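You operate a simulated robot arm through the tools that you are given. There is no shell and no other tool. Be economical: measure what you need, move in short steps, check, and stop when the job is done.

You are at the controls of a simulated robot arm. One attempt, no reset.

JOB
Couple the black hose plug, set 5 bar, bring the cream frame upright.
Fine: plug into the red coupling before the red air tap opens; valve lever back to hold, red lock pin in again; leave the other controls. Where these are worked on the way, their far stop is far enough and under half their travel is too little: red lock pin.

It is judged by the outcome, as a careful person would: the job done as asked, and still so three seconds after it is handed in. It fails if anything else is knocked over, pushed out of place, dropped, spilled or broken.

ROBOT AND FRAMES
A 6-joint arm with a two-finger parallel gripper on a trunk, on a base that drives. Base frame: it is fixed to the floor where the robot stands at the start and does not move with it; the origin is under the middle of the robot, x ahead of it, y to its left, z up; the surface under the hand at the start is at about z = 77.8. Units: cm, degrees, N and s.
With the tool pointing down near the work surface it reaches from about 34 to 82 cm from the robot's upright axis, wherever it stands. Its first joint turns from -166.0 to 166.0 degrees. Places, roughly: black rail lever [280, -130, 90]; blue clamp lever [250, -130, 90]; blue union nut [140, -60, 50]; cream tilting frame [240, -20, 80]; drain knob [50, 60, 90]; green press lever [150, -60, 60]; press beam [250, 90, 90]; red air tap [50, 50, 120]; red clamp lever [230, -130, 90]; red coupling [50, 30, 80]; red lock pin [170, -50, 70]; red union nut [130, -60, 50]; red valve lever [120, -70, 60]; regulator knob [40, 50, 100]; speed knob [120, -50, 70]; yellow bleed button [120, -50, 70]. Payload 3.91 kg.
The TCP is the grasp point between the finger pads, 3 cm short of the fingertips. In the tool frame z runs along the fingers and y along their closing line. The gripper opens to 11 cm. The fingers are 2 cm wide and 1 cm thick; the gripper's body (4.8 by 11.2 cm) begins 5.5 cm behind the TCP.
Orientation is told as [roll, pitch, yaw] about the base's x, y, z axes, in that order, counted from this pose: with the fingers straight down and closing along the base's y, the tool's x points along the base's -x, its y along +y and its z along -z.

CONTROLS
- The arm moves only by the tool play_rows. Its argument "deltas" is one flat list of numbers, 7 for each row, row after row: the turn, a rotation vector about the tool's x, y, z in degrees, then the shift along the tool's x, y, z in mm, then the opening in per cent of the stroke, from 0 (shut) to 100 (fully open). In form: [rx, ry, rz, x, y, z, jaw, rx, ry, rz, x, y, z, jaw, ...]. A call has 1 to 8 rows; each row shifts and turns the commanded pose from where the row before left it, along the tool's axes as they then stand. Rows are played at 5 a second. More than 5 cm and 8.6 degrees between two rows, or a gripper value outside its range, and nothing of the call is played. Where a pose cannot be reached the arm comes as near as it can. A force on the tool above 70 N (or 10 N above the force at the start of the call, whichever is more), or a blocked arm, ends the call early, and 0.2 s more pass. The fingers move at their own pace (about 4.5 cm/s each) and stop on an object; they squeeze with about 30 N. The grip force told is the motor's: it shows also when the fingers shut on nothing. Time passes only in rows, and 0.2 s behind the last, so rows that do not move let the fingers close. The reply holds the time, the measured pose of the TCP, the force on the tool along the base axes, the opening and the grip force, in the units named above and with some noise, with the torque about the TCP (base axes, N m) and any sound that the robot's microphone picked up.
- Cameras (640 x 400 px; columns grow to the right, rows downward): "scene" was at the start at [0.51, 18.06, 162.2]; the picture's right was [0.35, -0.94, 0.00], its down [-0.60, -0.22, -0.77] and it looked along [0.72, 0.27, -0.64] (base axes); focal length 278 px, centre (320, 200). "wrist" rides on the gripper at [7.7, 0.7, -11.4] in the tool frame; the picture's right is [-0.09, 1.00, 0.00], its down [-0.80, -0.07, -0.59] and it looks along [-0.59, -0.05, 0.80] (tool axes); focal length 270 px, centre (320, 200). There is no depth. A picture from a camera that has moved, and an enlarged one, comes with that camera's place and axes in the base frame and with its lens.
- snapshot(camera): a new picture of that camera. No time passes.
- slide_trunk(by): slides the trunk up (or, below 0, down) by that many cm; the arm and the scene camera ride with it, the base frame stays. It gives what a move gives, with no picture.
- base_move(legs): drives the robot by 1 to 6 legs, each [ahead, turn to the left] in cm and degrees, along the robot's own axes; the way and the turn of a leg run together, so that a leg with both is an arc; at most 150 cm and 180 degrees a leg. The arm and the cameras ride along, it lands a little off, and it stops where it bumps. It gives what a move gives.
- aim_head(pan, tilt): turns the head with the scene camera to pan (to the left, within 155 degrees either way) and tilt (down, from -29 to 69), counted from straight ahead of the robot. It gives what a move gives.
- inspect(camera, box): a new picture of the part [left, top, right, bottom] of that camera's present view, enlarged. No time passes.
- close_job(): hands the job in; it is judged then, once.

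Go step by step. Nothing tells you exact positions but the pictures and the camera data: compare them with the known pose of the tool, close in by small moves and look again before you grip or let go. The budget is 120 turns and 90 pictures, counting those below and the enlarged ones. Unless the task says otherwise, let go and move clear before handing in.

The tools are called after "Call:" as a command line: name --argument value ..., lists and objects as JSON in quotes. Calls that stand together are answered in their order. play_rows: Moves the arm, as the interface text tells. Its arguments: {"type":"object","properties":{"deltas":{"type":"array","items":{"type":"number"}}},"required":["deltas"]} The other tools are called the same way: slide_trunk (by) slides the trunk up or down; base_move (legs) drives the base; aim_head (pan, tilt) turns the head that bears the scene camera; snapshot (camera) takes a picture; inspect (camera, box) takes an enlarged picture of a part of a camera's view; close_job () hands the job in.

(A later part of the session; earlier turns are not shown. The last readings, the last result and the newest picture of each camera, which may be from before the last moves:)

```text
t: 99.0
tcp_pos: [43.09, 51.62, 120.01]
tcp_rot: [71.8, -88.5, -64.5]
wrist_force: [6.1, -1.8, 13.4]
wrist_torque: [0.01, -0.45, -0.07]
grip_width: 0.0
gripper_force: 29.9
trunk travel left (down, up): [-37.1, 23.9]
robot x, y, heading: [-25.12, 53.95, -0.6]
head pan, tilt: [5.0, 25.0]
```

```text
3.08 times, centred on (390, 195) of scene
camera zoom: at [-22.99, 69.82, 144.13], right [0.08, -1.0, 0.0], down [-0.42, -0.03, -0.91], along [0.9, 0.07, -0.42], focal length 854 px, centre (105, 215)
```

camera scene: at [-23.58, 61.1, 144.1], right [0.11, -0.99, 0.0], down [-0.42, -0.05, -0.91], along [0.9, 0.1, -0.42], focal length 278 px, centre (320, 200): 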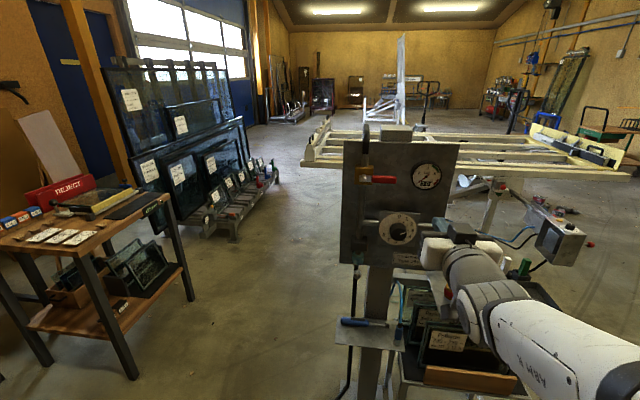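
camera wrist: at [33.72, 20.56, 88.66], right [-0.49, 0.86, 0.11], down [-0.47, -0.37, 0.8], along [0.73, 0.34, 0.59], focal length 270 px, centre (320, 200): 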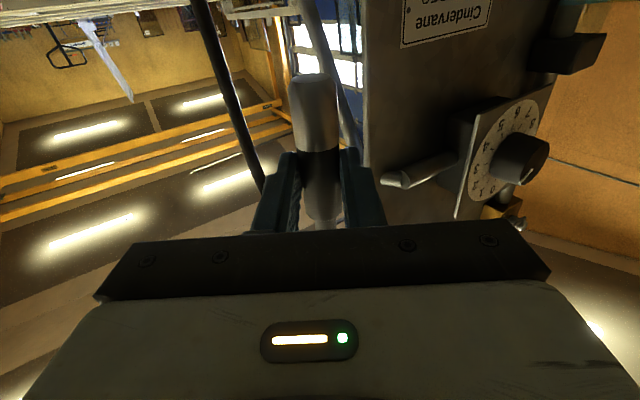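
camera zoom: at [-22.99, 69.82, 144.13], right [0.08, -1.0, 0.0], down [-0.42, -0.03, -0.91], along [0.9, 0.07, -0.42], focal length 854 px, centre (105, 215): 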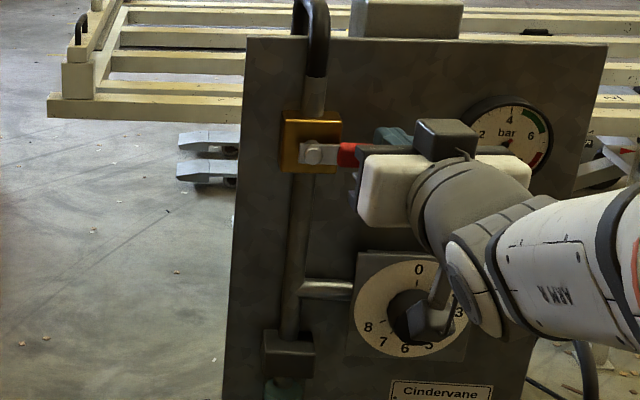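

In contact with the lever. I'll continue the arc downward.

Call:
play_rows --deltas '[0, 0, 0, 15, 0, 0, 0, 0, 0, 0, 15, 0, 0, 0, 0, 0, 0, 0, 0, 0, 0]'

```text
t: 99.5
tcp_pos: [42.93, 51.51, 119.84]
tcp_rot: [144.5, -87.7, -137.1]
wrist_force: [-1.9, -0.8, 14.9]
wrist_torque: [-0.02, -0.39, -0.22]
grip_width: 0.01
gripper_force: 30.0
trunk travel left (down, up): [-37.1, 23.9]
robot x, y, heading: [-25.15, 54.32, -0.5]
head pan, tilt: [5.0, 25.0]
stopped in row 2: the force on the tool passed its limit at 77 N (the readings are from after the stop); the commanded pose is now the measured one
```

Down is a hard stop, so the lever must open upward. I'll back out, go beneath it and lift.

Call:
play_rows --deltas '[0, 0, 0, -6, 0, 0, 0, 0, 0, 0, 0, 0, -40, 0, 0, 0, 0, 25, 0, 0, 0, 0, 0, 0, 27, 0, 0, 0, 0, 0, 0, 0, 0, 40, 0, 0, 0, 0, 0, 0, 0, 0]'

Call:
play_rows --deltas '[0, 0, 0, -20, 0, 0, 0, 0, 0, 0, -15, 0, 0, 0, 0, 0, 0, 0, 0, 0, 0]'

```text
t: 100.9
tcp_pos: [43.34, 51.81, 114.67]
tcp_rot: [133.9, -88.2, -126.6]
wrist_force: [-1.0, -0.5, -1.0]
wrist_torque: [0.03, -0.01, 0.01]
grip_width: 0.01
gripper_force: 30.0
trunk travel left (down, up): [-37.1, 23.9]
robot x, y, heading: [-24.78, 54.32, -0.4]
head pan, tilt: [5.0, 25.0]
```

```text
t: 101.7
tcp_pos: [43.17, 51.62, 118.37]
tcp_rot: [134.7, -88.1, -127.4]
wrist_force: [0.1, 0.3, -0.7]
wrist_torque: [0.01, -0.01, 0.01]
grip_width: 0.0
gripper_force: 29.9
trunk travel left (down, up): [-37.1, 23.9]
robot x, y, heading: [-24.74, 54.09, -0.3]
head pan, tilt: [5.0, 25.0]
```

Call:
inspect --camera "scene" --box '[350, 140, 430, 210]'

```text
5.71 times, centred on (390, 175) of scene
camera zoom: at [-22.93, 69.84, 144.1], right [0.08, -1.0, 0.0], down [-0.42, -0.03, -0.91], along [0.9, 0.07, -0.42], focal length 1586 px, centre (-80, 343)
```

zoom: 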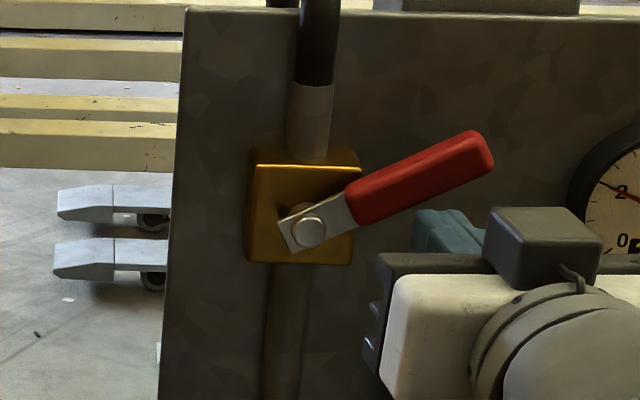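

Lifting works, and the lever stays where I leave it. I'll continue to the upright stop.

Call:
play_rows --deltas '[0, 0, 0, -20, 2, 0, 0, 0, 0, 0, -20, 8, 0, 0, 0, 0, 0, -15, 12, 0, 0, 0, 0, 0, -5, 12, 0, 0, 0, 0, 0, 0, 0, 0, 0]'

Call:
inspect --camera "scene" --box '[340, 130, 460, 215]'

```text
t: 102.9
tcp_pos: [42.52, 54.95, 124.37]
tcp_rot: [134.7, -88.1, -127.4]
wrist_force: [0.8, -0.9, -0.1]
wrist_torque: [-0.02, 0.0, 0.02]
grip_width: 0.01
gripper_force: 30.3
trunk travel left (down, up): [-37.1, 23.9]
robot x, y, heading: [-24.61, 54.22, -0.6]
head pan, tilt: [5.0, 25.0]
```

```text
4.71 times, centred on (400, 172) of scene
camera zoom: at [-22.93, 69.85, 144.1], right [0.08, -1.0, 0.0], down [-0.42, -0.03, -0.91], along [0.9, 0.07, -0.42], focal length 1307 px, centre (-56, 329)
```

zoom: 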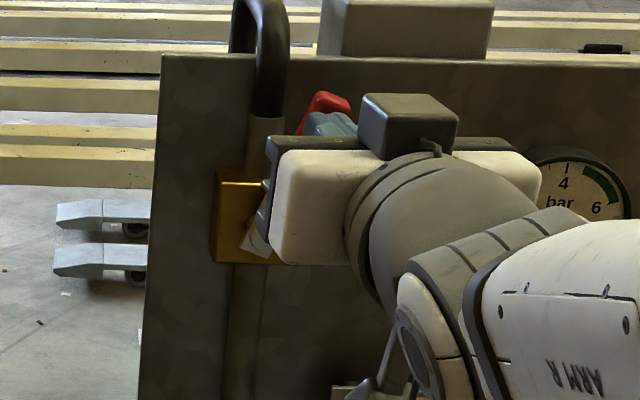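

Call:
play_rows --deltas '[0, 0, 0, 0, 8, 0, 0, 0, 0, 0, 0, 6, 0, 0, 0, 0, 0, 0, 4, 0, 0, 0, 0, 0, 0, 0, 0, 0]'

```text
t: 103.9
tcp_pos: [42.4, 56.52, 124.52]
tcp_rot: [133.9, -88.0, -126.7]
wrist_force: [0.1, 0.3, 0.8]
wrist_torque: [0.01, 0.0, 0.0]
grip_width: 0.02
gripper_force: 30.3
trunk travel left (down, up): [-37.1, 23.9]
robot x, y, heading: [-24.6, 53.7, -0.4]
head pan, tilt: [5.0, 25.0]
```

Call:
play_rows --deltas '[0, 0, 0, 0, 4, 0, 0, 0, 0, 0, 0, 4, 0, 0, 0, 0, 0, 0, 0, 0, 0]'

Call:
inspect --camera "scene" --box '[340, 130, 460, 215]'

```text
t: 104.7
tcp_pos: [42.33, 57.33, 124.49]
tcp_rot: [133.5, -88.1, -126.0]
wrist_force: [0.6, -0.3, 1.2]
wrist_torque: [-0.01, -0.04, 0.03]
grip_width: 0.0
gripper_force: 30.3
trunk travel left (down, up): [-37.1, 23.9]
robot x, y, heading: [-24.98, 54.21, -0.3]
head pan, tilt: [5.0, 25.0]
```

```text
4.71 times, centred on (400, 172) of scene
camera zoom: at [-22.93, 69.85, 144.1], right [0.08, -1.0, 0.0], down [-0.42, -0.03, -0.91], along [0.9, 0.07, -0.42], focal length 1307 px, centre (-56, 329)
```

zoom: 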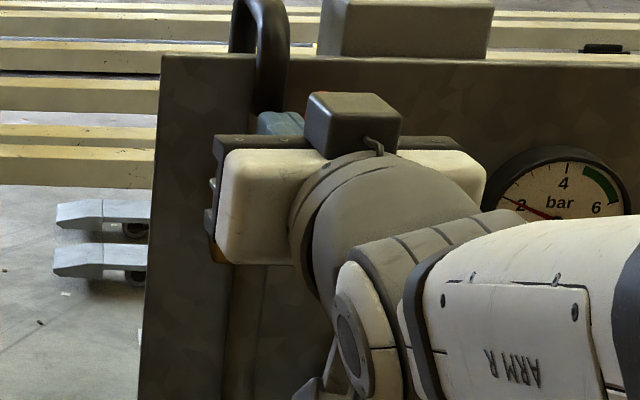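

Call:
play_rows --deltas '[0, 0, 0, 0, 0, -45, 0, 0, 0, 0, 0, -40, 0, 0, 0, 0, 0, 0, -40, 0, 0, 0, 0, 0, 0, 0, 0, 0]'

Call:
inspect --camera "scene" --box '[340, 130, 480, 260]'

```text
t: 105.7
tcp_pos: [38.77, 48.65, 124.3]
tcp_rot: [133.2, -88.2, -125.9]
wrist_force: [-0.8, 0.1, -0.1]
wrist_torque: [-0.01, 0.03, -0.01]
grip_width: 0.01
gripper_force: 30.7
trunk travel left (down, up): [-37.1, 23.9]
robot x, y, heading: [-24.95, 54.07, -0.5]
head pan, tilt: [5.0, 25.0]
```

```text
3.08 times, centred on (410, 195) of scene
camera zoom: at [-22.97, 69.82, 144.1], right [0.08, -1.0, 0.0], down [-0.42, -0.03, -0.91], along [0.9, 0.07, -0.42], focal length 854 px, centre (43, 215)
```

zoom: 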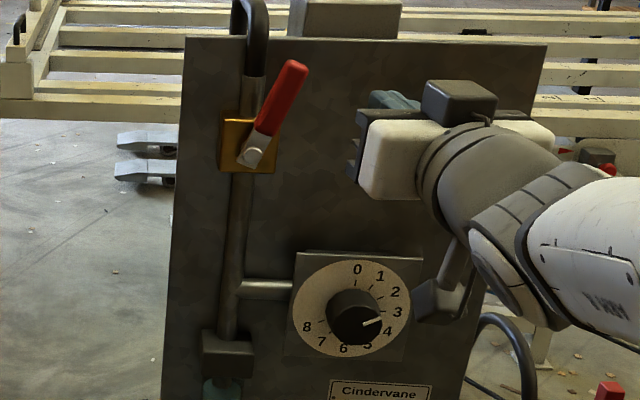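

The finger slid off in front with the lever about 25° short. I'll go slightly deeper and push it sideways to the stop.

Call:
play_rows --deltas '[0, 0, 0, 0, 0, 27, 0, 0, 0, 0, 0, 0, 27, 0, 0, 0, 0, 0, 20, 2.5, 0, 0, 0, 0, 0, 20, 2.5, 0, 0, 0, 0, 0, 10, 1.5, 0, 0, 0, 0, 0, 8, 1, 0, 0, 0, 0, 0, 0, 0, 0]'

Call:
play_rows --deltas '[0, 0, 0, 0, 6, 0.8, 0, 0, 0, 0, 0, 0, 0, 0]'

```text
t: 107.3
tcp_pos: [44.18, 55.18, 124.45]
tcp_rot: [131.2, -88.0, -123.9]
wrist_force: [1.3, -10.3, -0.3]
wrist_torque: [-0.11, 0.0, -0.34]
grip_width: 0.0
gripper_force: 29.8
trunk travel left (down, up): [-37.1, 23.9]
robot x, y, heading: [-24.66, 54.44, -0.5]
head pan, tilt: [5.0, 25.0]
```

```text
t: 107.9
tcp_pos: [44.18, 55.37, 124.58]
tcp_rot: [128.1, -88.0, -121.1]
wrist_force: [2.1, -36.3, 0.5]
wrist_torque: [-0.27, -0.08, -1.05]
grip_width: 0.02
gripper_force: 29.5
trunk travel left (down, up): [-37.1, 23.9]
robot x, y, heading: [-24.47, 54.14, -0.5]
head pan, tilt: [5.0, 25.0]
```

The tap is at its hard stop and fully open. Next I'll back out and line up with the regulator knob.

Call:
play_rows --deltas '[0, 0, 0, 0, -15, 0, 0, 0, 0, 0, 0, -10, -30, 0, 0, 0, 0, 0, -20, -30, 60, 7, 0, 0, 0, -25, -20, 60, 0, 0, 0, 0, -20, 0, 60, 0, 0, 0, 0, 0, 0, 60, 0, 0, 0, 0, 0, 0, 60]'

Call:
slide_trunk --by -19.8

Call:
inspect --camera "scene" --box '[340, 90, 500, 250]'

```text
t: 109.5
tcp_pos: [37.33, 46.19, 124.02]
tcp_rot: [127.6, -88.0, -127.2]
wrist_force: [0.1, 0.3, 0.4]
wrist_torque: [0.02, -0.01, 0.0]
grip_width: 6.58
gripper_force: 0.1
trunk travel left (down, up): [-37.1, 23.9]
robot x, y, heading: [-24.69, 54.24, -0.7]
head pan, tilt: [5.0, 25.0]
```

```text
t: 111.6
tcp_pos: [37.24, 46.15, 104.32]
tcp_rot: [127.3, -88.1, -126.9]
wrist_force: [-1.0, -0.2, -0.1]
wrist_torque: [0.0, -0.03, 0.0]
grip_width: 6.59
gripper_force: 0.0
trunk travel left (down, up): [-17.3, 43.7]
robot x, y, heading: [-25.08, 53.72, -0.8]
head pan, tilt: [5.0, 25.0]
```

```text
2.50 times, centred on (420, 170) of scene
camera zoom: at [-22.94, 69.84, 124.3], right [0.08, -1.0, 0.0], down [-0.42, -0.03, -0.91], along [0.9, 0.07, -0.42], focal length 694 px, centre (70, 275)
```

zoom: 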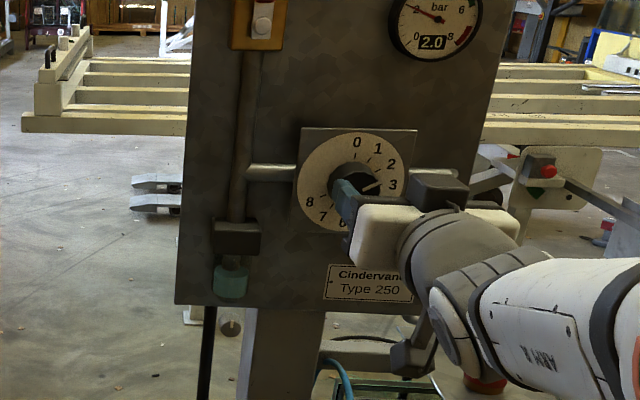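

The gauge reads 2.0 bar. I'll centre on the knob and move forward to grip it.

Call:
play_rows --deltas '[0, 0, 0, -3, 5, 0, 60, 0, 0, 0, 0, 0, 28, 60, 0, 0, 0, 0, 0, 26, 60, 0, 0, 0, 0, 0, 0, 60, 0, 0, 0, 0, 0, 0, 0, 0, 0, 0, 0, 0, 0, 0, 0, 0, 0, 0, 0, 0, 0]'

Call:
inspect --camera "scene" --box '[340, 90, 500, 250]'

```text
t: 113.2
tcp_pos: [42.93, 47.01, 104.79]
tcp_rot: [134.0, -88.0, -133.5]
wrist_force: [7.3, 17.5, 8.5]
wrist_torque: [0.35, -0.39, 0.73]
grip_width: 3.97
gripper_force: 45.5
trunk travel left (down, up): [-17.3, 43.7]
robot x, y, heading: [-24.9, 53.84, -0.6]
head pan, tilt: [5.0, 25.0]
```

```text
2.50 times, centred on (420, 170) of scene
camera zoom: at [-22.92, 70.05, 124.28], right [0.08, -1.0, 0.0], down [-0.42, -0.03, -0.91], along [0.9, 0.07, -0.42], focal length 694 px, centre (70, 275)
```

zoom: 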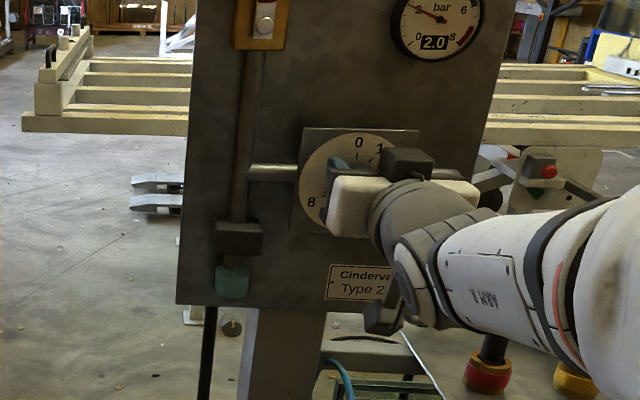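

Gripped, with some side load. I'll shift slightly +y and turn the knob 25° clockwise.

Call:
play_rows --deltas '[0, 0, 0, 0, 4, 0, 0, 0, 0, 8, 0, 0, 0, 0, 0, 0, 8, 0, 0, 0, 0, 0, 0, 8, 0, 0, 0, 0, 0, 0, 0, 0, 0, 0, 0]'

Call:
inspect --camera "scene" --box '[400, 80, 480, 130]'

```text
t: 114.4
tcp_pos: [42.72, 46.02, 105.0]
tcp_rot: [93.3, -63.9, -93.1]
wrist_force: [19.6, -55.6, 31.4]
wrist_torque: [-0.8, -0.48, -1.85]
grip_width: 3.5
gripper_force: 44.9
trunk travel left (down, up): [-17.3, 43.7]
robot x, y, heading: [-24.69, 54.25, -0.9]
head pan, tilt: [5.0, 25.0]
```

```text
8.00 times, centred on (440, 105) of scene
camera zoom: at [-22.97, 69.21, 124.4], right [0.08, -1.0, -0.01], down [-0.42, -0.03, -0.91], along [0.9, 0.07, -0.42], focal length 2221 px, centre (-640, 960)
```

zoom: 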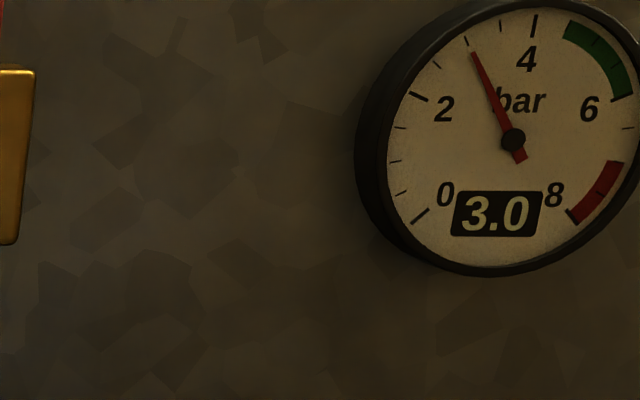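

3.0 bar now. I'll ease the side load and turn further.

Call:
play_rows --deltas '[0, 0, 0, -3, -2, -1.5, 0, 0, 0, 0, 0, 0, 0, 0]'

Call:
play_rows --deltas '[0, 0, 8, 0, 0, 0, 0, 0, 0, 8, 0, 0, 0, 0, 0, 0, 8, 0, 0, 0, 0, 0, 0, 0, 0, 0, 0, 0]'

Call:
inspect --camera "scene" --box '[340, 80, 500, 200]'

```text
t: 115.0
tcp_pos: [42.72, 46.04, 105.03]
tcp_rot: [93.0, -64.2, -92.8]
wrist_force: [28.1, -47.0, 24.8]
wrist_torque: [-0.64, -1.43, -1.52]
grip_width: 3.53
gripper_force: 44.8
trunk travel left (down, up): [-17.3, 43.7]
robot x, y, heading: [-25.07, 54.1, -0.4]
head pan, tilt: [5.0, 25.0]
```

```text
t: 115.7
tcp_pos: [42.62, 45.5, 104.75]
tcp_rot: [91.4, -47.3, -91.7]
wrist_force: [9.0, -31.8, 3.3]
wrist_torque: [-0.48, -0.46, -1.21]
grip_width: 3.41
gripper_force: 44.5
trunk travel left (down, up): [-17.3, 43.7]
robot x, y, heading: [-24.87, 54.27, -0.4]
head pan, tilt: [5.0, 25.0]
stopped in row 3: the force on the tool passed its limit at 71 N (the readings are from after the stop); the commanded pose is now the measured one
```

```text
3.33 times, centred on (420, 140) of scene
camera zoom: at [-22.83, 69.43, 124.32], right [0.08, -1.0, 0.0], down [-0.42, -0.03, -0.91], along [0.9, 0.07, -0.42], focal length 926 px, centre (-13, 400)
```

zoom: 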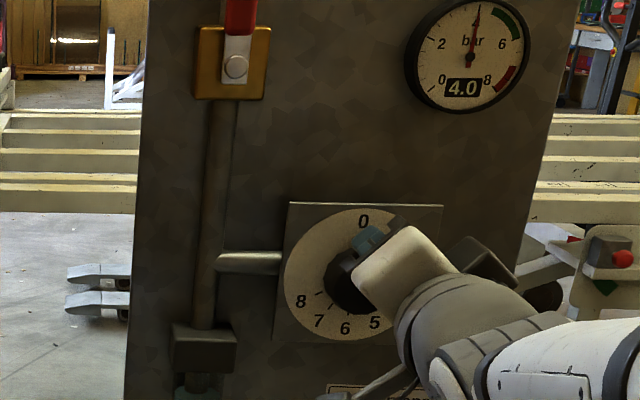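

4.0 bar, but the grip is off-centre: the knob's centre is nearer y 47.4, z 104. I'll release, recentre and regrip.

Call:
play_rows --deltas '[0, 0, 0, 0, 0, 0, 70, 0, 0, 0, 0, 0, 0, 70, 0, 0, 0, 0, 0, -40, 70, 0, 0, -8.5, 0, 0, 0, 70, 0, 0, -8.5, 0, 0, 0, 70, 0, 0, -8.5, 0, 0, 0, 70, 0, 0, -8.5, 0, 0, 0, 70, 0, 0, -8.5, 0, 0, 0, 70]'

Call:
play_rows --deltas '[0, 0, 0, 6, 19, 0, 70, 0, 0, 0, 0, 0, 0, 70]'

Call:
inspect --camera "scene" --box '[340, 80, 500, 200]'

```text
t: 117.5
tcp_pos: [38.58, 46.2, 104.77]
tcp_rot: [-169.5, -89.0, 169.1]
wrist_force: [-0.4, 0.4, 0.3]
wrist_torque: [-0.01, 0.01, -0.01]
grip_width: 7.7
gripper_force: 0.1
trunk travel left (down, up): [-17.3, 43.7]
robot x, y, heading: [-24.89, 54.39, -0.7]
head pan, tilt: [5.0, 25.0]
```

```text
t: 118.1
tcp_pos: [38.78, 48.15, 104.15]
tcp_rot: [-175.8, -89.1, 175.5]
wrist_force: [0.0, 0.0, -0.2]
wrist_torque: [0.0, -0.03, 0.01]
grip_width: 7.68
gripper_force: 0.0
trunk travel left (down, up): [-17.3, 43.7]
robot x, y, heading: [-24.74, 54.38, -0.8]
head pan, tilt: [5.0, 25.0]
```

```text
3.33 times, centred on (420, 140) of scene
camera zoom: at [-22.92, 69.84, 124.3], right [0.08, -1.0, 0.0], down [-0.42, -0.03, -0.91], along [0.9, 0.07, -0.42], focal length 926 px, centre (-13, 400)
```

zoom: 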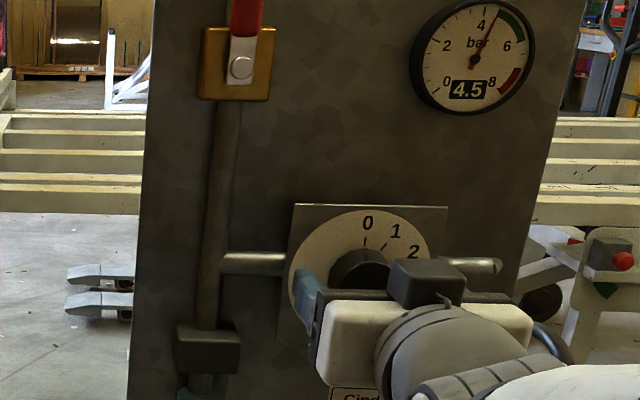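

4.5 bar. I'll shift to the knob's centre, grip and turn a little more.

Call:
play_rows --deltas '[0, 0, 0, 0, -7, 20, 70, 0, 0, 0, 0, 0, 22, 70, 0, 0, 0, 0, 0, 0, 0, 0, 0, 0, 0, 0, 0, 0, 0, 0, 0, 0, 0, 0, 0, 0, 0, 0, 0, 0, 0, 0]'

Call:
play_rows --deltas '[0, 0, 5, 0, 0, 0, 0, 0, 0, 5, 0, 0, 0, 0, 0, 0, 0, 0, 0, 0, 0, 0, 0, 0, 0, 0, 0, 0, 0, 0, 0, 0, 0, 0, 0]'

Call:
inspect --camera "scene" --box '[380, 80, 500, 170]'

```text
t: 119.5
tcp_pos: [42.97, 46.9, 104.08]
tcp_rot: [173.2, -89.0, -173.8]
wrist_force: [3.4, -22.6, 3.0]
wrist_torque: [-0.26, 0.25, -1.14]
grip_width: 4.41
gripper_force: 44.2
trunk travel left (down, up): [-17.3, 43.7]
robot x, y, heading: [-24.53, 53.91, -0.4]
head pan, tilt: [5.0, 25.0]
```

```text
t: 120.7
tcp_pos: [43.0, 46.94, 104.23]
tcp_rot: [95.8, -79.9, -96.2]
wrist_force: [17.2, -35.4, 12.8]
wrist_torque: [-0.41, -0.41, -0.88]
grip_width: 4.39
gripper_force: 45.5
trunk travel left (down, up): [-17.3, 43.7]
robot x, y, heading: [-25.28, 53.92, -0.3]
head pan, tilt: [5.0, 25.0]
```

```text
4.44 times, centred on (440, 125) of scene
camera zoom: at [-22.81, 69.42, 124.37], right [0.08, -1.0, 0.0], down [-0.42, -0.03, -0.91], along [0.9, 0.07, -0.42], focal length 1234 px, centre (-213, 533)
```

zoom: 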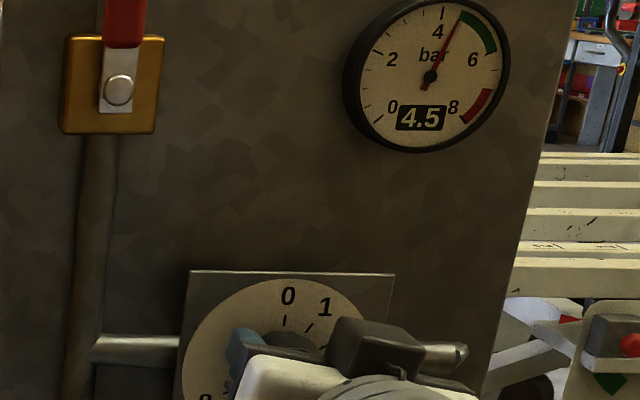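

Call:
play_rows --deltas '[0, 0, 0, 0, -2.5, -1, 0, 0, 0, 6, 0, 0, 0, 0, 0, 0, 0, 0, 0, 0, 0, 0, 0, 0, 0, 0, 0, 0]'

Call:
inspect --camera "scene" --box '[400, 80, 480, 130]'

```text
t: 121.7
tcp_pos: [42.87, 46.71, 103.98]
tcp_rot: [93.3, -73.9, -93.6]
wrist_force: [21.5, -32.0, 11.7]
wrist_torque: [-0.3, -0.71, -0.77]
grip_width: 4.37
gripper_force: 45.1
trunk travel left (down, up): [-17.3, 43.7]
robot x, y, heading: [-24.82, 54.08, -0.7]
head pan, tilt: [5.0, 25.0]
```

```text
8.00 times, centred on (440, 105) of scene
camera zoom: at [-22.76, 69.47, 124.35], right [0.08, -1.0, 0.0], down [-0.42, -0.03, -0.91], along [0.9, 0.07, -0.42], focal length 2221 px, centre (-640, 960)
```

zoom: 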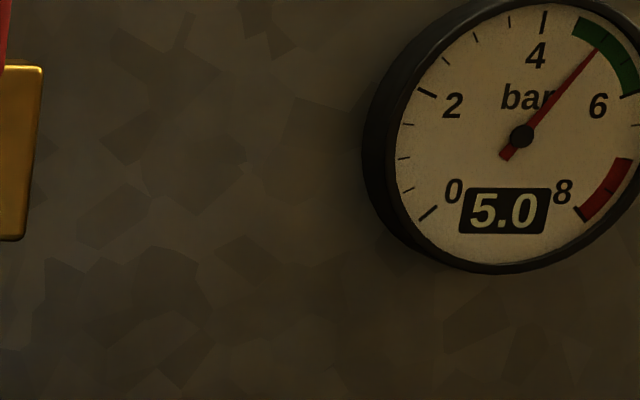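

5.0 bar. I'll release straight back and check the reading along with the frame area.

Call:
play_rows --deltas '[0, 0, 0, 0, 0, 0, 70, 0, 0, 0, 0, 0, 0, 70, 0, 0, 0, 0, 0, -45, 70, 0, 0, 0, 0, 0, -45, 70, 0, 0, -8, 0, 0, 0, 50, 0, 0, -8, 0, 0, 0, 0, 0, 0, 0, 0, 0, -30, 0, 0, 0, 0, 0, 0, 0, 0]'

Call:
inspect --camera "scene" --box '[380, 60, 640, 240]'

```text
t: 123.5
tcp_pos: [30.64, 47.11, 103.95]
tcp_rot: [-174.7, -89.0, 174.6]
wrist_force: [-0.8, 1.0, -0.1]
wrist_torque: [-0.03, 0.0, 0.0]
grip_width: 0.01
gripper_force: 10.2
trunk travel left (down, up): [-17.3, 43.7]
robot x, y, heading: [-24.79, 53.86, -0.7]
head pan, tilt: [5.0, 25.0]
```

```text
2.22 times, centred on (510, 150) of scene
camera zoom: at [-22.95, 69.84, 124.3], right [0.08, -1.0, 0.0], down [-0.42, -0.03, -0.91], along [0.9, 0.07, -0.42], focal length 617 px, centre (-102, 311)
```

zoom: 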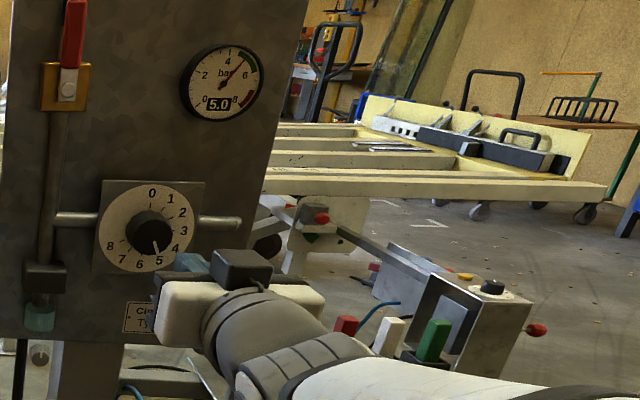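

5.0 bar is confirmed, with the tap fully open. Now I'll drive around to the frame's valve box on the right.

Call:
base_move --legs '[[0, -89.3], [149, 0], [0, 90], [70, 0]]'

Call:
aim_head --pan 28 --tilt 28

Call:
snapshot --camera "scene"

```text
t: 141.8
tcp_pos: [101.99, -105.19, 103.99]
tcp_rot: [-177.2, -89.0, 175.4]
wrist_force: [-0.2, 0.0, 1.4]
wrist_torque: [-0.02, -0.02, 0.03]
grip_width: 0.02
gripper_force: 30.4
trunk travel left (down, up): [-17.3, 43.7]
robot x, y, heading: [46.57, -97.03, -2.5]
head pan, tilt: [5.0, 25.0]
```

```text
t: 142.7
tcp_pos: [102.03, -105.35, 103.93]
tcp_rot: [-177.5, -89.0, 175.6]
wrist_force: [-0.2, 0.1, 0.0]
wrist_torque: [0.03, 0.01, 0.01]
grip_width: 0.0
gripper_force: 29.8
trunk travel left (down, up): [-17.3, 43.7]
robot x, y, heading: [46.69, -96.55, -2.5]
head pan, tilt: [28.0, 28.0]
```

```text
9 pictures are left
camera scene: at [48.18, -77.58, 123.82], right [0.43, -0.9, 0.0], down [-0.42, -0.2, -0.88], along [0.8, 0.38, -0.47], focal length 278 px, centre (320, 200)
```

scene: 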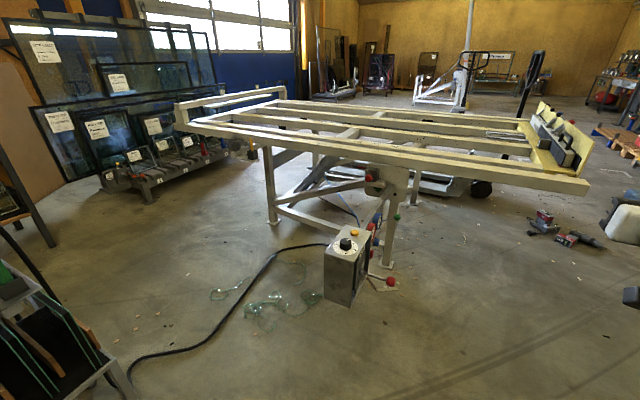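

Call:
inspect --camera "scene" --box '[315, 160, 425, 310]'

```text
2.67 times, centred on (370, 235) of scene
camera zoom: at [48.18, -77.58, 123.82], right [0.43, -0.9, 0.0], down [-0.42, -0.2, -0.88], along [0.8, 0.38, -0.47], focal length 740 px, centre (187, 107)
```

zoom: 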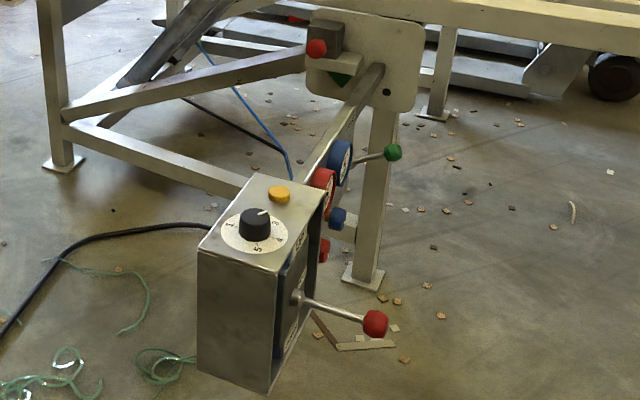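

The pin's red ball is at about (169.4, -45.8, 70.3) and pulls toward −x. The valve lever's ball is at (117, -69, 59). I'll drive past the lever, keeping well clear, to a spot that reaches both.

Call:
base_move --legs '[[0, -6], [87, 0], [0, 55]]'

Call:
aim_head --pan 45 --tilt 45

Call:
snapshot --camera "scene"

```text
t: 150.2
tcp_pos: [174.13, -73.74, 103.99]
tcp_rot: [-175.8, -89.0, -137.3]
wrist_force: [-0.4, -0.3, 0.6]
wrist_torque: [-0.01, -0.04, 0.04]
grip_width: 0.01
gripper_force: 30.2
trunk travel left (down, up): [-17.3, 43.7]
robot x, y, heading: [131.02, -109.47, 45.9]
head pan, tilt: [28.0, 28.0]
```

```text
t: 151.0
tcp_pos: [173.97, -73.63, 103.91]
tcp_rot: [-175.7, -89.0, -137.4]
wrist_force: [-0.3, -1.2, -0.6]
wrist_torque: [0.0, 0.0, 0.01]
grip_width: 0.0
gripper_force: 30.4
trunk travel left (down, up): [-17.3, 43.7]
robot x, y, heading: [131.71, -109.58, 45.8]
head pan, tilt: [45.0, 45.0]
```

```text
7 pictures are left
camera scene: at [115.37, -96.72, 121.25], right [1.0, 0.01, 0.0], down [0.01, -0.71, -0.71], along [-0.01, 0.71, -0.71], focal length 278 px, centre (320, 200)
```

scene: 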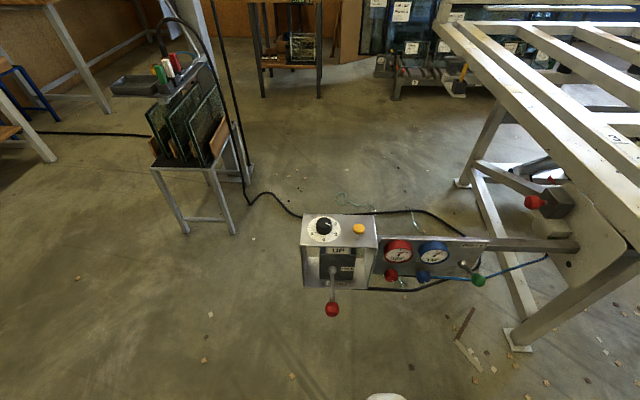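

I can read the box now: its face is toward −y with "UP" above the lever. The pin's ball is confirmed at (169.2, -45.6, 70.3), left of its block. I'll reorient the hand to about 30° forward tilt and square with x.

Call:
play_rows --deltas '[0, 7.5, 0, 0, 0, 0, 0, 0, 7.5, 0, 0, 0, 0, 0, 0, 7.5, 0, 0, 0, 0, 0, 0, 7.5, 0, 0, 0, 0, 0, 0, 7.5, 0, 0, 0, 0, 0, 0, 7.5, 0, 0, 0, 0, 0, 0, 7.5, 0, 0, 0, 0, 0, 0, 7.5, 0, 0, 0, 0, 0]'

Call:
play_rows --deltas '[3.5, 0, 6.07, 0, 0, 0, 50, 3.5, 0, 6.07, 0, 0, 0, 50, 3.5, 0, 6.07, 0, 0, 0, 50, 3.5, 0, 6.07, 0, 0, 0, 50, 3.5, 0, 6.07, 0, 0, 0, 50, 3.5, 0, 6.07, 0, 0, 0, 50, 0, 0, 0, 0, 0, 0, 50, 0, 0, 0, 0, 0, 0, 50]'

```text
t: 152.8
tcp_pos: [173.72, -73.27, 103.97]
tcp_rot: [0.4, -35.7, 48.1]
wrist_force: [0.2, 0.7, -0.6]
wrist_torque: [-0.01, 0.01, 0.02]
grip_width: 0.0
gripper_force: 30.0
out of reach, approached as far as the arm can: row 3
trunk travel left (down, up): [-17.3, 43.7]
robot x, y, heading: [131.32, -109.4, 45.8]
head pan, tilt: [45.0, 45.0]
```

```text
t: 154.6
tcp_pos: [173.84, -73.3, 103.89]
tcp_rot: [5.0, -34.1, 3.5]
wrist_force: [-0.5, -0.5, 0.1]
wrist_torque: [0.02, 0.02, -0.03]
grip_width: 5.51
gripper_force: 0.1
trunk travel left (down, up): [-17.3, 43.7]
robot x, y, heading: [131.64, -110.03, 45.8]
head pan, tilt: [45.0, 45.0]
```

Call:
play_rows --deltas '[0, 0, 0, 26, 40.9, 3.2, 50, 0, 0, 0, 26, 40.9, 3.2, 50, 0, 0, 0, 26, 40.9, 3.2, 50, 0, 0, 0, 26, 40.9, 3.2, 50, 0, 0, 0, 26, 40.9, 3.2, 50, 0, 0, 0, 26, 40.9, 3.2, 50, 0, 0, 0, 26, 40.9, 3.2, 50, 0, 0, 0, 0, 0, 0, 50]'

Call:
play_rows --deltas '[0, 0, 0, 8.2, -4.9, 43, 50, 0, 0, 0, 8.2, -4.9, 43, 50, 0, 0, 0, 8.2, -4.9, 43, 50, 0, 0, 0, 0, 0, 0, 50, 0, 0, 0, 0, 0, 0, 50]'

```text
t: 156.4
tcp_pos: [156.79, -45.5, 93.83]
tcp_rot: [5.0, -33.9, 3.6]
wrist_force: [-0.4, 0.0, -0.4]
wrist_torque: [0.02, -0.03, 0.01]
grip_width: 5.51
gripper_force: 0.1
trunk travel left (down, up): [-17.3, 43.7]
robot x, y, heading: [131.26, -109.29, 45.7]
head pan, tilt: [45.0, 45.0]
```

```text
t: 157.6
tcp_pos: [161.91, -45.43, 81.82]
tcp_rot: [5.1, -33.9, 3.8]
wrist_force: [0.9, -0.3, 0.4]
wrist_torque: [-0.02, -0.02, -0.01]
grip_width: 5.51
gripper_force: 0.1
trunk travel left (down, up): [-17.3, 43.7]
robot x, y, heading: [131.07, -109.77, 45.8]
head pan, tilt: [45.0, 45.0]
```

Reach is fine and I'm about 13 cm from the ball. A wrist picture will refine its place.

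Call:
snapshot --camera "wrist"

```text
6 pictures are left
camera wrist: at [149.13, -46.64, 86.94], right [-0.04, 0.99, 0.12], down [0.34, -0.1, 0.93], along [0.94, 0.08, -0.34], focal length 270 px, centre (320, 200)
```

wrist: 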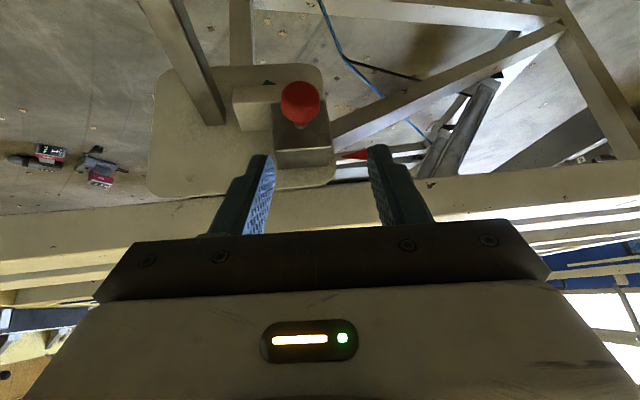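

The ball is at (169.1, -45.6, 70.4), matching. I'll go in and close on it.

Call:
play_rows --deltas '[0, 0, 0, 5, -17.7, 0, 50, 0, 0, 0, 0, 0, 38, 50, 0, 0, 0, 0, 0, 38, 50, 0, 0, 0, 0, 0, 38, 50, 0, 0, 0, 0, 0, 0, 50]'

Call:
play_rows --deltas '[0, 0, 0, 0, 0, 0, 0, 0, 0, 0, 0, 0, 0, 0, 0, 0, 0, 0, 0, 0, 0, 0, 0, 0, 0, 0, 0, 0]'

```text
t: 158.8
tcp_pos: [167.97, -45.78, 72.13]
tcp_rot: [5.0, -34.0, 3.7]
wrist_force: [0.4, 0.2, -0.9]
wrist_torque: [0.01, -0.02, 0.0]
grip_width: 5.49
gripper_force: 0.0
trunk travel left (down, up): [-17.3, 43.7]
robot x, y, heading: [131.34, -109.5, 45.9]
head pan, tilt: [45.0, 45.0]
```

```text
t: 159.8
tcp_pos: [168.0, -45.96, 72.12]
tcp_rot: [5.0, -34.1, 3.6]
wrist_force: [0.7, -4.4, -1.2]
wrist_torque: [-0.11, -0.09, -0.1]
grip_width: 3.73
gripper_force: 44.5
trunk travel left (down, up): [-17.3, 43.7]
robot x, y, heading: [131.22, -109.42, 45.9]
head pan, tilt: [45.0, 45.0]
```

Gripped at 3.7 cm. I'll pull toward −x.

Call:
play_rows --deltas '[0, 0, 0, 8.3, 1.1, -5.5, 0, 0, 0, 0, 8.3, 1.1, -5.5, 0, 0, 0, 0, 8.3, 1.1, -5.5, 0, 0, 0, 0, 0, 0, 0, 0]'

```text
t: 160.8
tcp_pos: [165.35, -45.79, 72.14]
tcp_rot: [5.1, -34.0, 3.5]
wrist_force: [37.6, 13.3, 1.4]
wrist_torque: [0.27, -0.87, 0.01]
grip_width: 3.79
gripper_force: 44.6
trunk travel left (down, up): [-17.3, 43.7]
robot x, y, heading: [131.07, -109.62, 46.0]
head pan, tilt: [45.0, 45.0]
```

Call:
play_rows --deltas '[0, 0, 0, 5, 0.6, -3.3, 0, 0, 0, 0, 0, 0, 0, 0]'

```text
t: 161.4
tcp_pos: [164.12, -45.93, 72.1]
tcp_rot: [5.1, -34.0, 3.7]
wrist_force: [-0.5, -3.4, 7.3]
wrist_torque: [-0.17, 0.12, -0.06]
grip_width: 3.48
gripper_force: 44.9
trunk travel left (down, up): [-17.3, 43.7]
robot x, y, heading: [131.48, -110.23, 45.5]
head pan, tilt: [45.0, 45.0]
```

Call:
inspect --camera "wrist" --box '[230, 30, 430, 240]'

```text
1.90 times, centred on (330, 135) of wrist
camera zoom: at [151.41, -47.15, 77.25], right [-0.04, 0.99, 0.12], down [0.35, -0.1, 0.93], along [0.94, 0.08, -0.34], focal length 515 px, centre (301, 324)
```

zoom: 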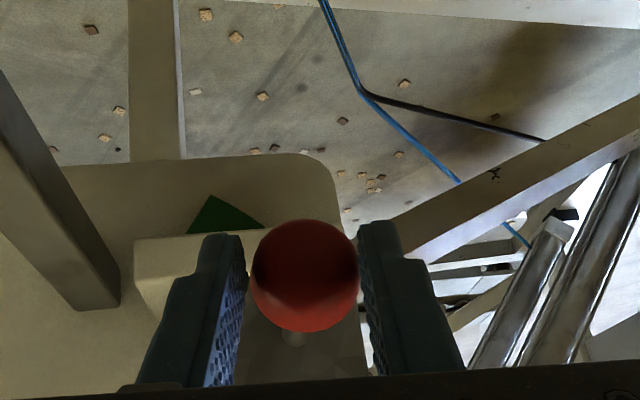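

The ball moved out about 2.1 cm and then the fingers half slipped off. I'll regrip deeper and pull again to check the stop.

Call:
play_rows --deltas '[0, 0, 0, 0, 0, 0, 50, 0, 0, 0, 0, 0, 0, 50, 0, 0, 0, -21, -2, 18, 50, 0, 0, 0, 0, 0, 0, 50, 0, 0, 0, 0, 0, 0, 0, 0, 0, 0, 0, 0, 0, 0, 0, 0, 0, 0, 0, 0, 0]'

Call:
play_rows --deltas '[0, 0, 0, 6.2, 0.8, -4.1, 0, 0, 0, 0, 0, 0, 0, 0]'

```text
t: 163.0
tcp_pos: [167.18, -45.51, 71.83]
tcp_rot: [5.2, -34.0, 3.8]
wrist_force: [2.3, 21.8, 0.8]
wrist_torque: [0.73, 0.15, 0.14]
grip_width: 3.75
gripper_force: 45.0
trunk travel left (down, up): [-17.3, 43.7]
robot x, y, heading: [131.22, -109.88, 45.9]
head pan, tilt: [45.0, 45.0]
```

```text
t: 163.6
tcp_pos: [166.71, -45.61, 71.76]
tcp_rot: [5.2, -34.1, 3.6]
wrist_force: [36.0, 25.7, 5.4]
wrist_torque: [0.51, -0.7, -0.07]
grip_width: 3.78
gripper_force: 44.7
trunk travel left (down, up): [-17.3, 43.7]
robot x, y, heading: [131.48, -109.51, 45.8]
head pan, tilt: [45.0, 45.0]
```

The pin is hard at its outer stop and stays out. I'll let go, retreat, and look at the lever face together with the pin.

Call:
play_rows --deltas '[0, 0, 0, -3, -0.3, 2, 0, 0, 0, 0, 0, 0, 0, 55, 0, 0, 0, 0, 0, 0, 55, 0, 0, 0, 0, 0, -40, 55, 0, 0, 0, 0, 0, -45, 55, 0, 0, 0, 0, 0, -45, 55, 0, 0, 0, 0, 0, -45, 55, 0, 0, 0, 0, 0, 0, 0]'

Call:
inspect --camera "scene" --box '[300, 185, 560, 325]'

```text
t: 165.4
tcp_pos: [156.98, -48.11, 86.33]
tcp_rot: [5.0, -33.9, 3.6]
wrist_force: [-0.2, -1.0, 0.7]
wrist_torque: [0.01, 0.04, 0.01]
grip_width: 2.58
gripper_force: 0.1
trunk travel left (down, up): [-17.3, 43.7]
robot x, y, heading: [131.45, -109.6, 45.7]
head pan, tilt: [45.0, 45.0]
```

```text
2.46 times, centred on (430, 255) of scene
camera zoom: at [115.36, -96.73, 121.24], right [1.0, 0.01, 0.0], down [0.01, -0.71, -0.71], along [-0.01, 0.71, -0.71], focal length 683 px, centre (49, 65)
```

zoom: 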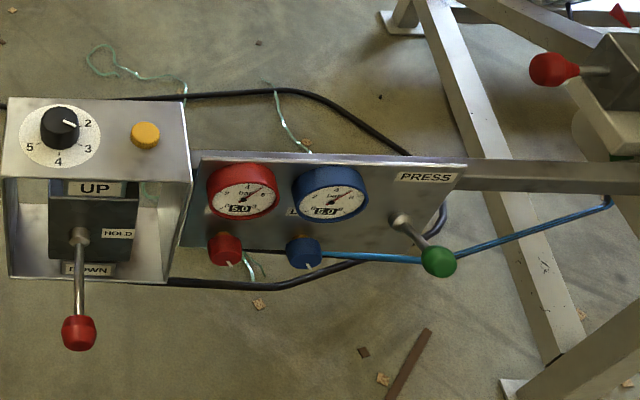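

The pin is out, and the face reads UP / HOLD / DOWN with the lever at HOLD. The lever's too close to the base here, so I'll back off 20 cm and turn the hand to face the box.

Call:
base_move --legs '[[-20, 0]]'

Call:
play_rows --deltas '[-4.37, 0.56, -6.46, 0, 0, 0, 50, -4.37, 0.56, -6.46, 0, 0, 0, 50, -4.37, 0.56, -6.46, 0, 0, 0, 50, -4.37, 0.56, -6.46, 0, 0, 0, 50, -4.37, 0.56, -6.46, 0, 0, 0, 50, -4.37, 0.56, -6.46, 0, 0, 0, 50, -4.37, 0.56, -6.46, 0, 0, 0, 50, -4.37, 0.56, -6.46, 0, 0, 0, 50]'

Call:
play_rows --deltas '[-4.37, 0.56, -6.46, 0, 0, 0, 50, -4.37, 0.56, -6.46, 0, 0, 0, 50, -4.37, 0.56, -6.46, 0, 0, 0, 50, 0, 0, 0, 0, 0, 0, 50, 0, 0, 0, 0, 0, 0, 50]'

```text
t: 167.0
tcp_pos: [143.27, -62.48, 86.28]
tcp_rot: [5.0, -34.0, 3.6]
wrist_force: [0.6, 0.5, 0.6]
wrist_torque: [-0.04, -0.01, 0.02]
grip_width: 0.0
gripper_force: 30.2
trunk travel left (down, up): [-17.3, 43.7]
robot x, y, heading: [117.32, -124.11, 45.8]
head pan, tilt: [45.0, 45.0]
```

```text
t: 168.8
tcp_pos: [143.26, -62.53, 86.31]
tcp_rot: [4.9, -34.0, 66.4]
wrist_force: [-0.2, 0.5, 1.3]
wrist_torque: [-0.01, 0.0, 0.01]
grip_width: 5.51
gripper_force: 0.1
trunk travel left (down, up): [-17.3, 43.7]
robot x, y, heading: [117.32, -124.54, 46.1]
head pan, tilt: [45.0, 45.0]
```

```text
t: 170.0
tcp_pos: [143.17, -62.48, 86.34]
tcp_rot: [4.9, -34.0, 89.6]
wrist_force: [0.9, 0.2, -0.6]
wrist_torque: [0.03, 0.01, -0.01]
grip_width: 5.52
gripper_force: 0.1
trunk travel left (down, up): [-17.3, 43.7]
robot x, y, heading: [117.49, -123.8, 45.9]
head pan, tilt: [45.0, 45.0]
```

Call:
play_rows --deltas '[0, 0, 0, 29.7, 34, 10.7, 50, 0, 0, 0, 29.7, 34, 10.7, 50, 0, 0, 0, 29.7, 34, 10.7, 50, 0, 0, 0, 29.7, 34, 10.7, 50, 0, 0, 0, 29.7, 34, 10.7, 50, 0, 0, 0, 29.7, 34, 10.7, 50, 0, 0, 0, 29.7, 34, 10.7, 50, 0, 0, 0, 0, 0, 0, 50]'

Call:
play_rows --deltas '[0, 0, 0, 0, 0, 0, 50]'

Call:
snapshot --camera "wrist"

```text
t: 171.8
tcp_pos: [118.66, -76.89, 70.19]
tcp_rot: [5.0, -34.1, 89.7]
wrist_force: [0.2, 0.1, 0.8]
wrist_torque: [0.02, -0.02, 0.02]
grip_width: 5.51
gripper_force: 0.0
trunk travel left (down, up): [-17.3, 43.7]
robot x, y, heading: [117.71, -123.94, 45.8]
head pan, tilt: [45.0, 45.0]
```

```text
t: 172.2
tcp_pos: [118.99, -76.78, 70.18]
tcp_rot: [4.9, -34.0, 89.6]
wrist_force: [-0.2, 0.1, 0.9]
wrist_torque: [0.02, -0.05, -0.04]
grip_width: 5.5
gripper_force: 0.1
trunk travel left (down, up): [-17.3, 43.7]
robot x, y, heading: [117.37, -124.16, 45.8]
head pan, tilt: [45.0, 45.0]
```

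```text
3 pictures are left
camera wrist: at [119.08, -89.64, 75.27], right [-0.99, 0.03, 0.12], down [0.12, 0.34, 0.93], along [-0.01, 0.94, -0.34], focal length 270 px, centre (320, 200)
```

wrist: 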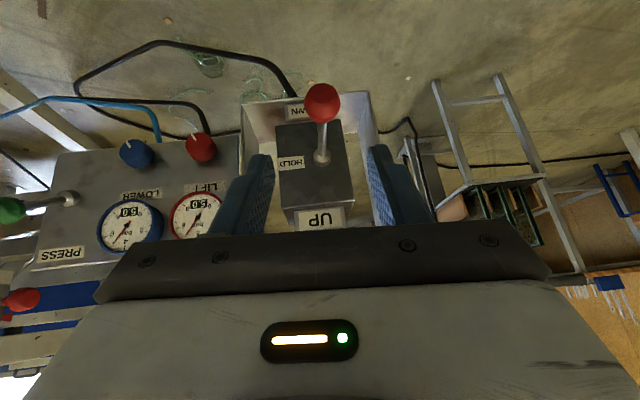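

The ball is at (117.6, -70, 59.1) and the lever horizontal at HOLD. I'll grip it and lift toward UP.

Call:
play_rows --deltas '[0, 0, 0, 2, 0.5, 40, 50, 0, 0, 0, 2, 0.5, 40, 50, 0, 0, 0, 2, 0.5, 40, 50, 0, 0, 0, 0, 0, 0, 50, 0, 0, 0, 0, 0, 0, 0, 0, 0, 0, 0, 0, 0, 0, 0, 0, 0, 0, 0, 0, 0, 0, 0, 0, 0, 0, 0, 0]'

```text
t: 174.0
tcp_pos: [117.77, -70.33, 59.9]
tcp_rot: [5.3, -33.9, 89.7]
wrist_force: [7.9, 4.1, -1.0]
wrist_torque: [-0.04, -0.23, -0.12]
grip_width: 3.33
gripper_force: 45.1
trunk travel left (down, up): [-17.3, 43.7]
robot x, y, heading: [117.87, -124.33, 46.0]
head pan, tilt: [45.0, 45.0]
```

Call:
play_rows --deltas '[0, 0, 0, -6.5, 0.8, -9, 0, 0, 0, 0, -8.5, 0.8, -7.5, 0, 0, 0, 0, 0, 0, 0, 0]'

Call:
play_rows --deltas '[0, 0, 0, -9.5, 0.8, -7, 0, 0, 0, 0, 0, 0, 0, 0]'

```text
t: 174.8
tcp_pos: [117.87, -70.46, 61.81]
tcp_rot: [4.8, -33.6, 89.7]
wrist_force: [19.4, -22.9, -11.9]
wrist_torque: [-1.73, -0.53, -0.2]
grip_width: 3.34
gripper_force: 45.2
trunk travel left (down, up): [-17.3, 43.7]
robot x, y, heading: [117.31, -124.06, 45.9]
head pan, tilt: [45.0, 45.0]
```

```text
t: 175.4
tcp_pos: [117.77, -70.05, 63.03]
tcp_rot: [4.7, -33.7, 89.6]
wrist_force: [31.7, -24.9, -4.4]
wrist_torque: [-1.49, -0.88, -0.22]
grip_width: 3.3
gripper_force: 44.7
trunk travel left (down, up): [-17.3, 43.7]
robot x, y, heading: [117.48, -123.71, 45.7]
head pan, tilt: [45.0, 45.0]
```

Call:
play_rows --deltas '[0, 0, 0, -4, -3, -9.5, 0, 0, 0, 0, 0, 0, 0, 0]'

Call:
play_rows --deltas '[0, 0, 0, -5.6, 0, -8.3, 0, 0, 0, 0, 0, 0, 0, 0]'

```text
t: 176.0
tcp_pos: [117.68, -69.67, 64.36]
tcp_rot: [5.0, -34.4, 89.8]
wrist_force: [-5.3, 7.4, -11.8]
wrist_torque: [-0.67, 0.21, 0.23]
grip_width: 3.31
gripper_force: 45.1
trunk travel left (down, up): [-17.3, 43.7]
robot x, y, heading: [117.65, -124.17, 45.6]
head pan, tilt: [45.0, 45.0]
```

```text
t: 176.6
tcp_pos: [117.81, -69.66, 65.31]
tcp_rot: [5.0, -34.2, 89.7]
wrist_force: [-21.4, 28.9, -13.8]
wrist_torque: [0.41, 0.6, 0.03]
grip_width: 3.31
gripper_force: 44.2
trunk travel left (down, up): [-17.3, 43.7]
robot x, y, heading: [117.52, -123.92, 45.8]
head pan, tilt: [45.0, 45.0]
```

Call:
play_rows --deltas '[0, 0, 0, -8, 1, 2, 0, 0, 0, 0, 0, 0, 0, 0]'

Call:
play_rows --deltas '[0, 0, 0, -6, 0, -4, 0, 0, 0, 0, 0, 0, 0, 0]'

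```text
t: 177.2
tcp_pos: [117.88, -69.52, 65.57]
tcp_rot: [4.7, -33.8, 89.8]
wrist_force: [-16.4, -29.7, 0.9]
wrist_torque: [-1.75, 0.45, 0.35]
grip_width: 3.34
gripper_force: 44.8
trunk travel left (down, up): [-17.3, 43.7]
robot x, y, heading: [117.57, -124.11, 45.7]
head pan, tilt: [45.0, 45.0]
```

```text
t: 177.8
tcp_pos: [117.85, -68.86, 66.37]
tcp_rot: [4.9, -34.3, 89.7]
wrist_force: [-12.6, -11.9, 4.3]
wrist_torque: [-0.6, 0.43, 0.29]
grip_width: 3.25
gripper_force: 45.0
trunk travel left (down, up): [-17.3, 43.7]
robot x, y, heading: [117.55, -123.89, 45.6]
head pan, tilt: [45.0, 45.0]
```

Call:
play_rows --deltas '[0, 0, 0, -9, 0, -4, 0, 0, 0, 0, 0, 0, 0, 0]'

Call:
play_rows --deltas '[0, 0, 0, -7, 0, -6, 0, 0, 0, 0, 0, 0, 0, 0]'

```text
t: 178.4
tcp_pos: [117.85, -68.57, 66.6]
tcp_rot: [5.0, -34.1, 89.8]
wrist_force: [-13.6, -4.6, 0.6]
wrist_torque: [-0.46, 0.45, 0.2]
grip_width: 3.17
gripper_force: 44.6
out of reach, approached as far as the arm can: row 1
trunk travel left (down, up): [-17.3, 43.7]
robot x, y, heading: [117.58, -124.17, 45.8]
head pan, tilt: [45.0, 45.0]
```

```text
t: 179.0
tcp_pos: [118.01, -68.43, 67.07]
tcp_rot: [5.0, -34.1, 89.7]
wrist_force: [-0.2, 0.1, 0.5]
wrist_torque: [0.0, 0.01, -0.01]
grip_width: 0.0
gripper_force: 37.5
out of reach, approached as far as the arm can: row 1
trunk travel left (down, up): [-17.3, 43.7]
robot x, y, heading: [117.26, -123.95, 46.0]
head pan, tilt: [45.0, 45.0]
```

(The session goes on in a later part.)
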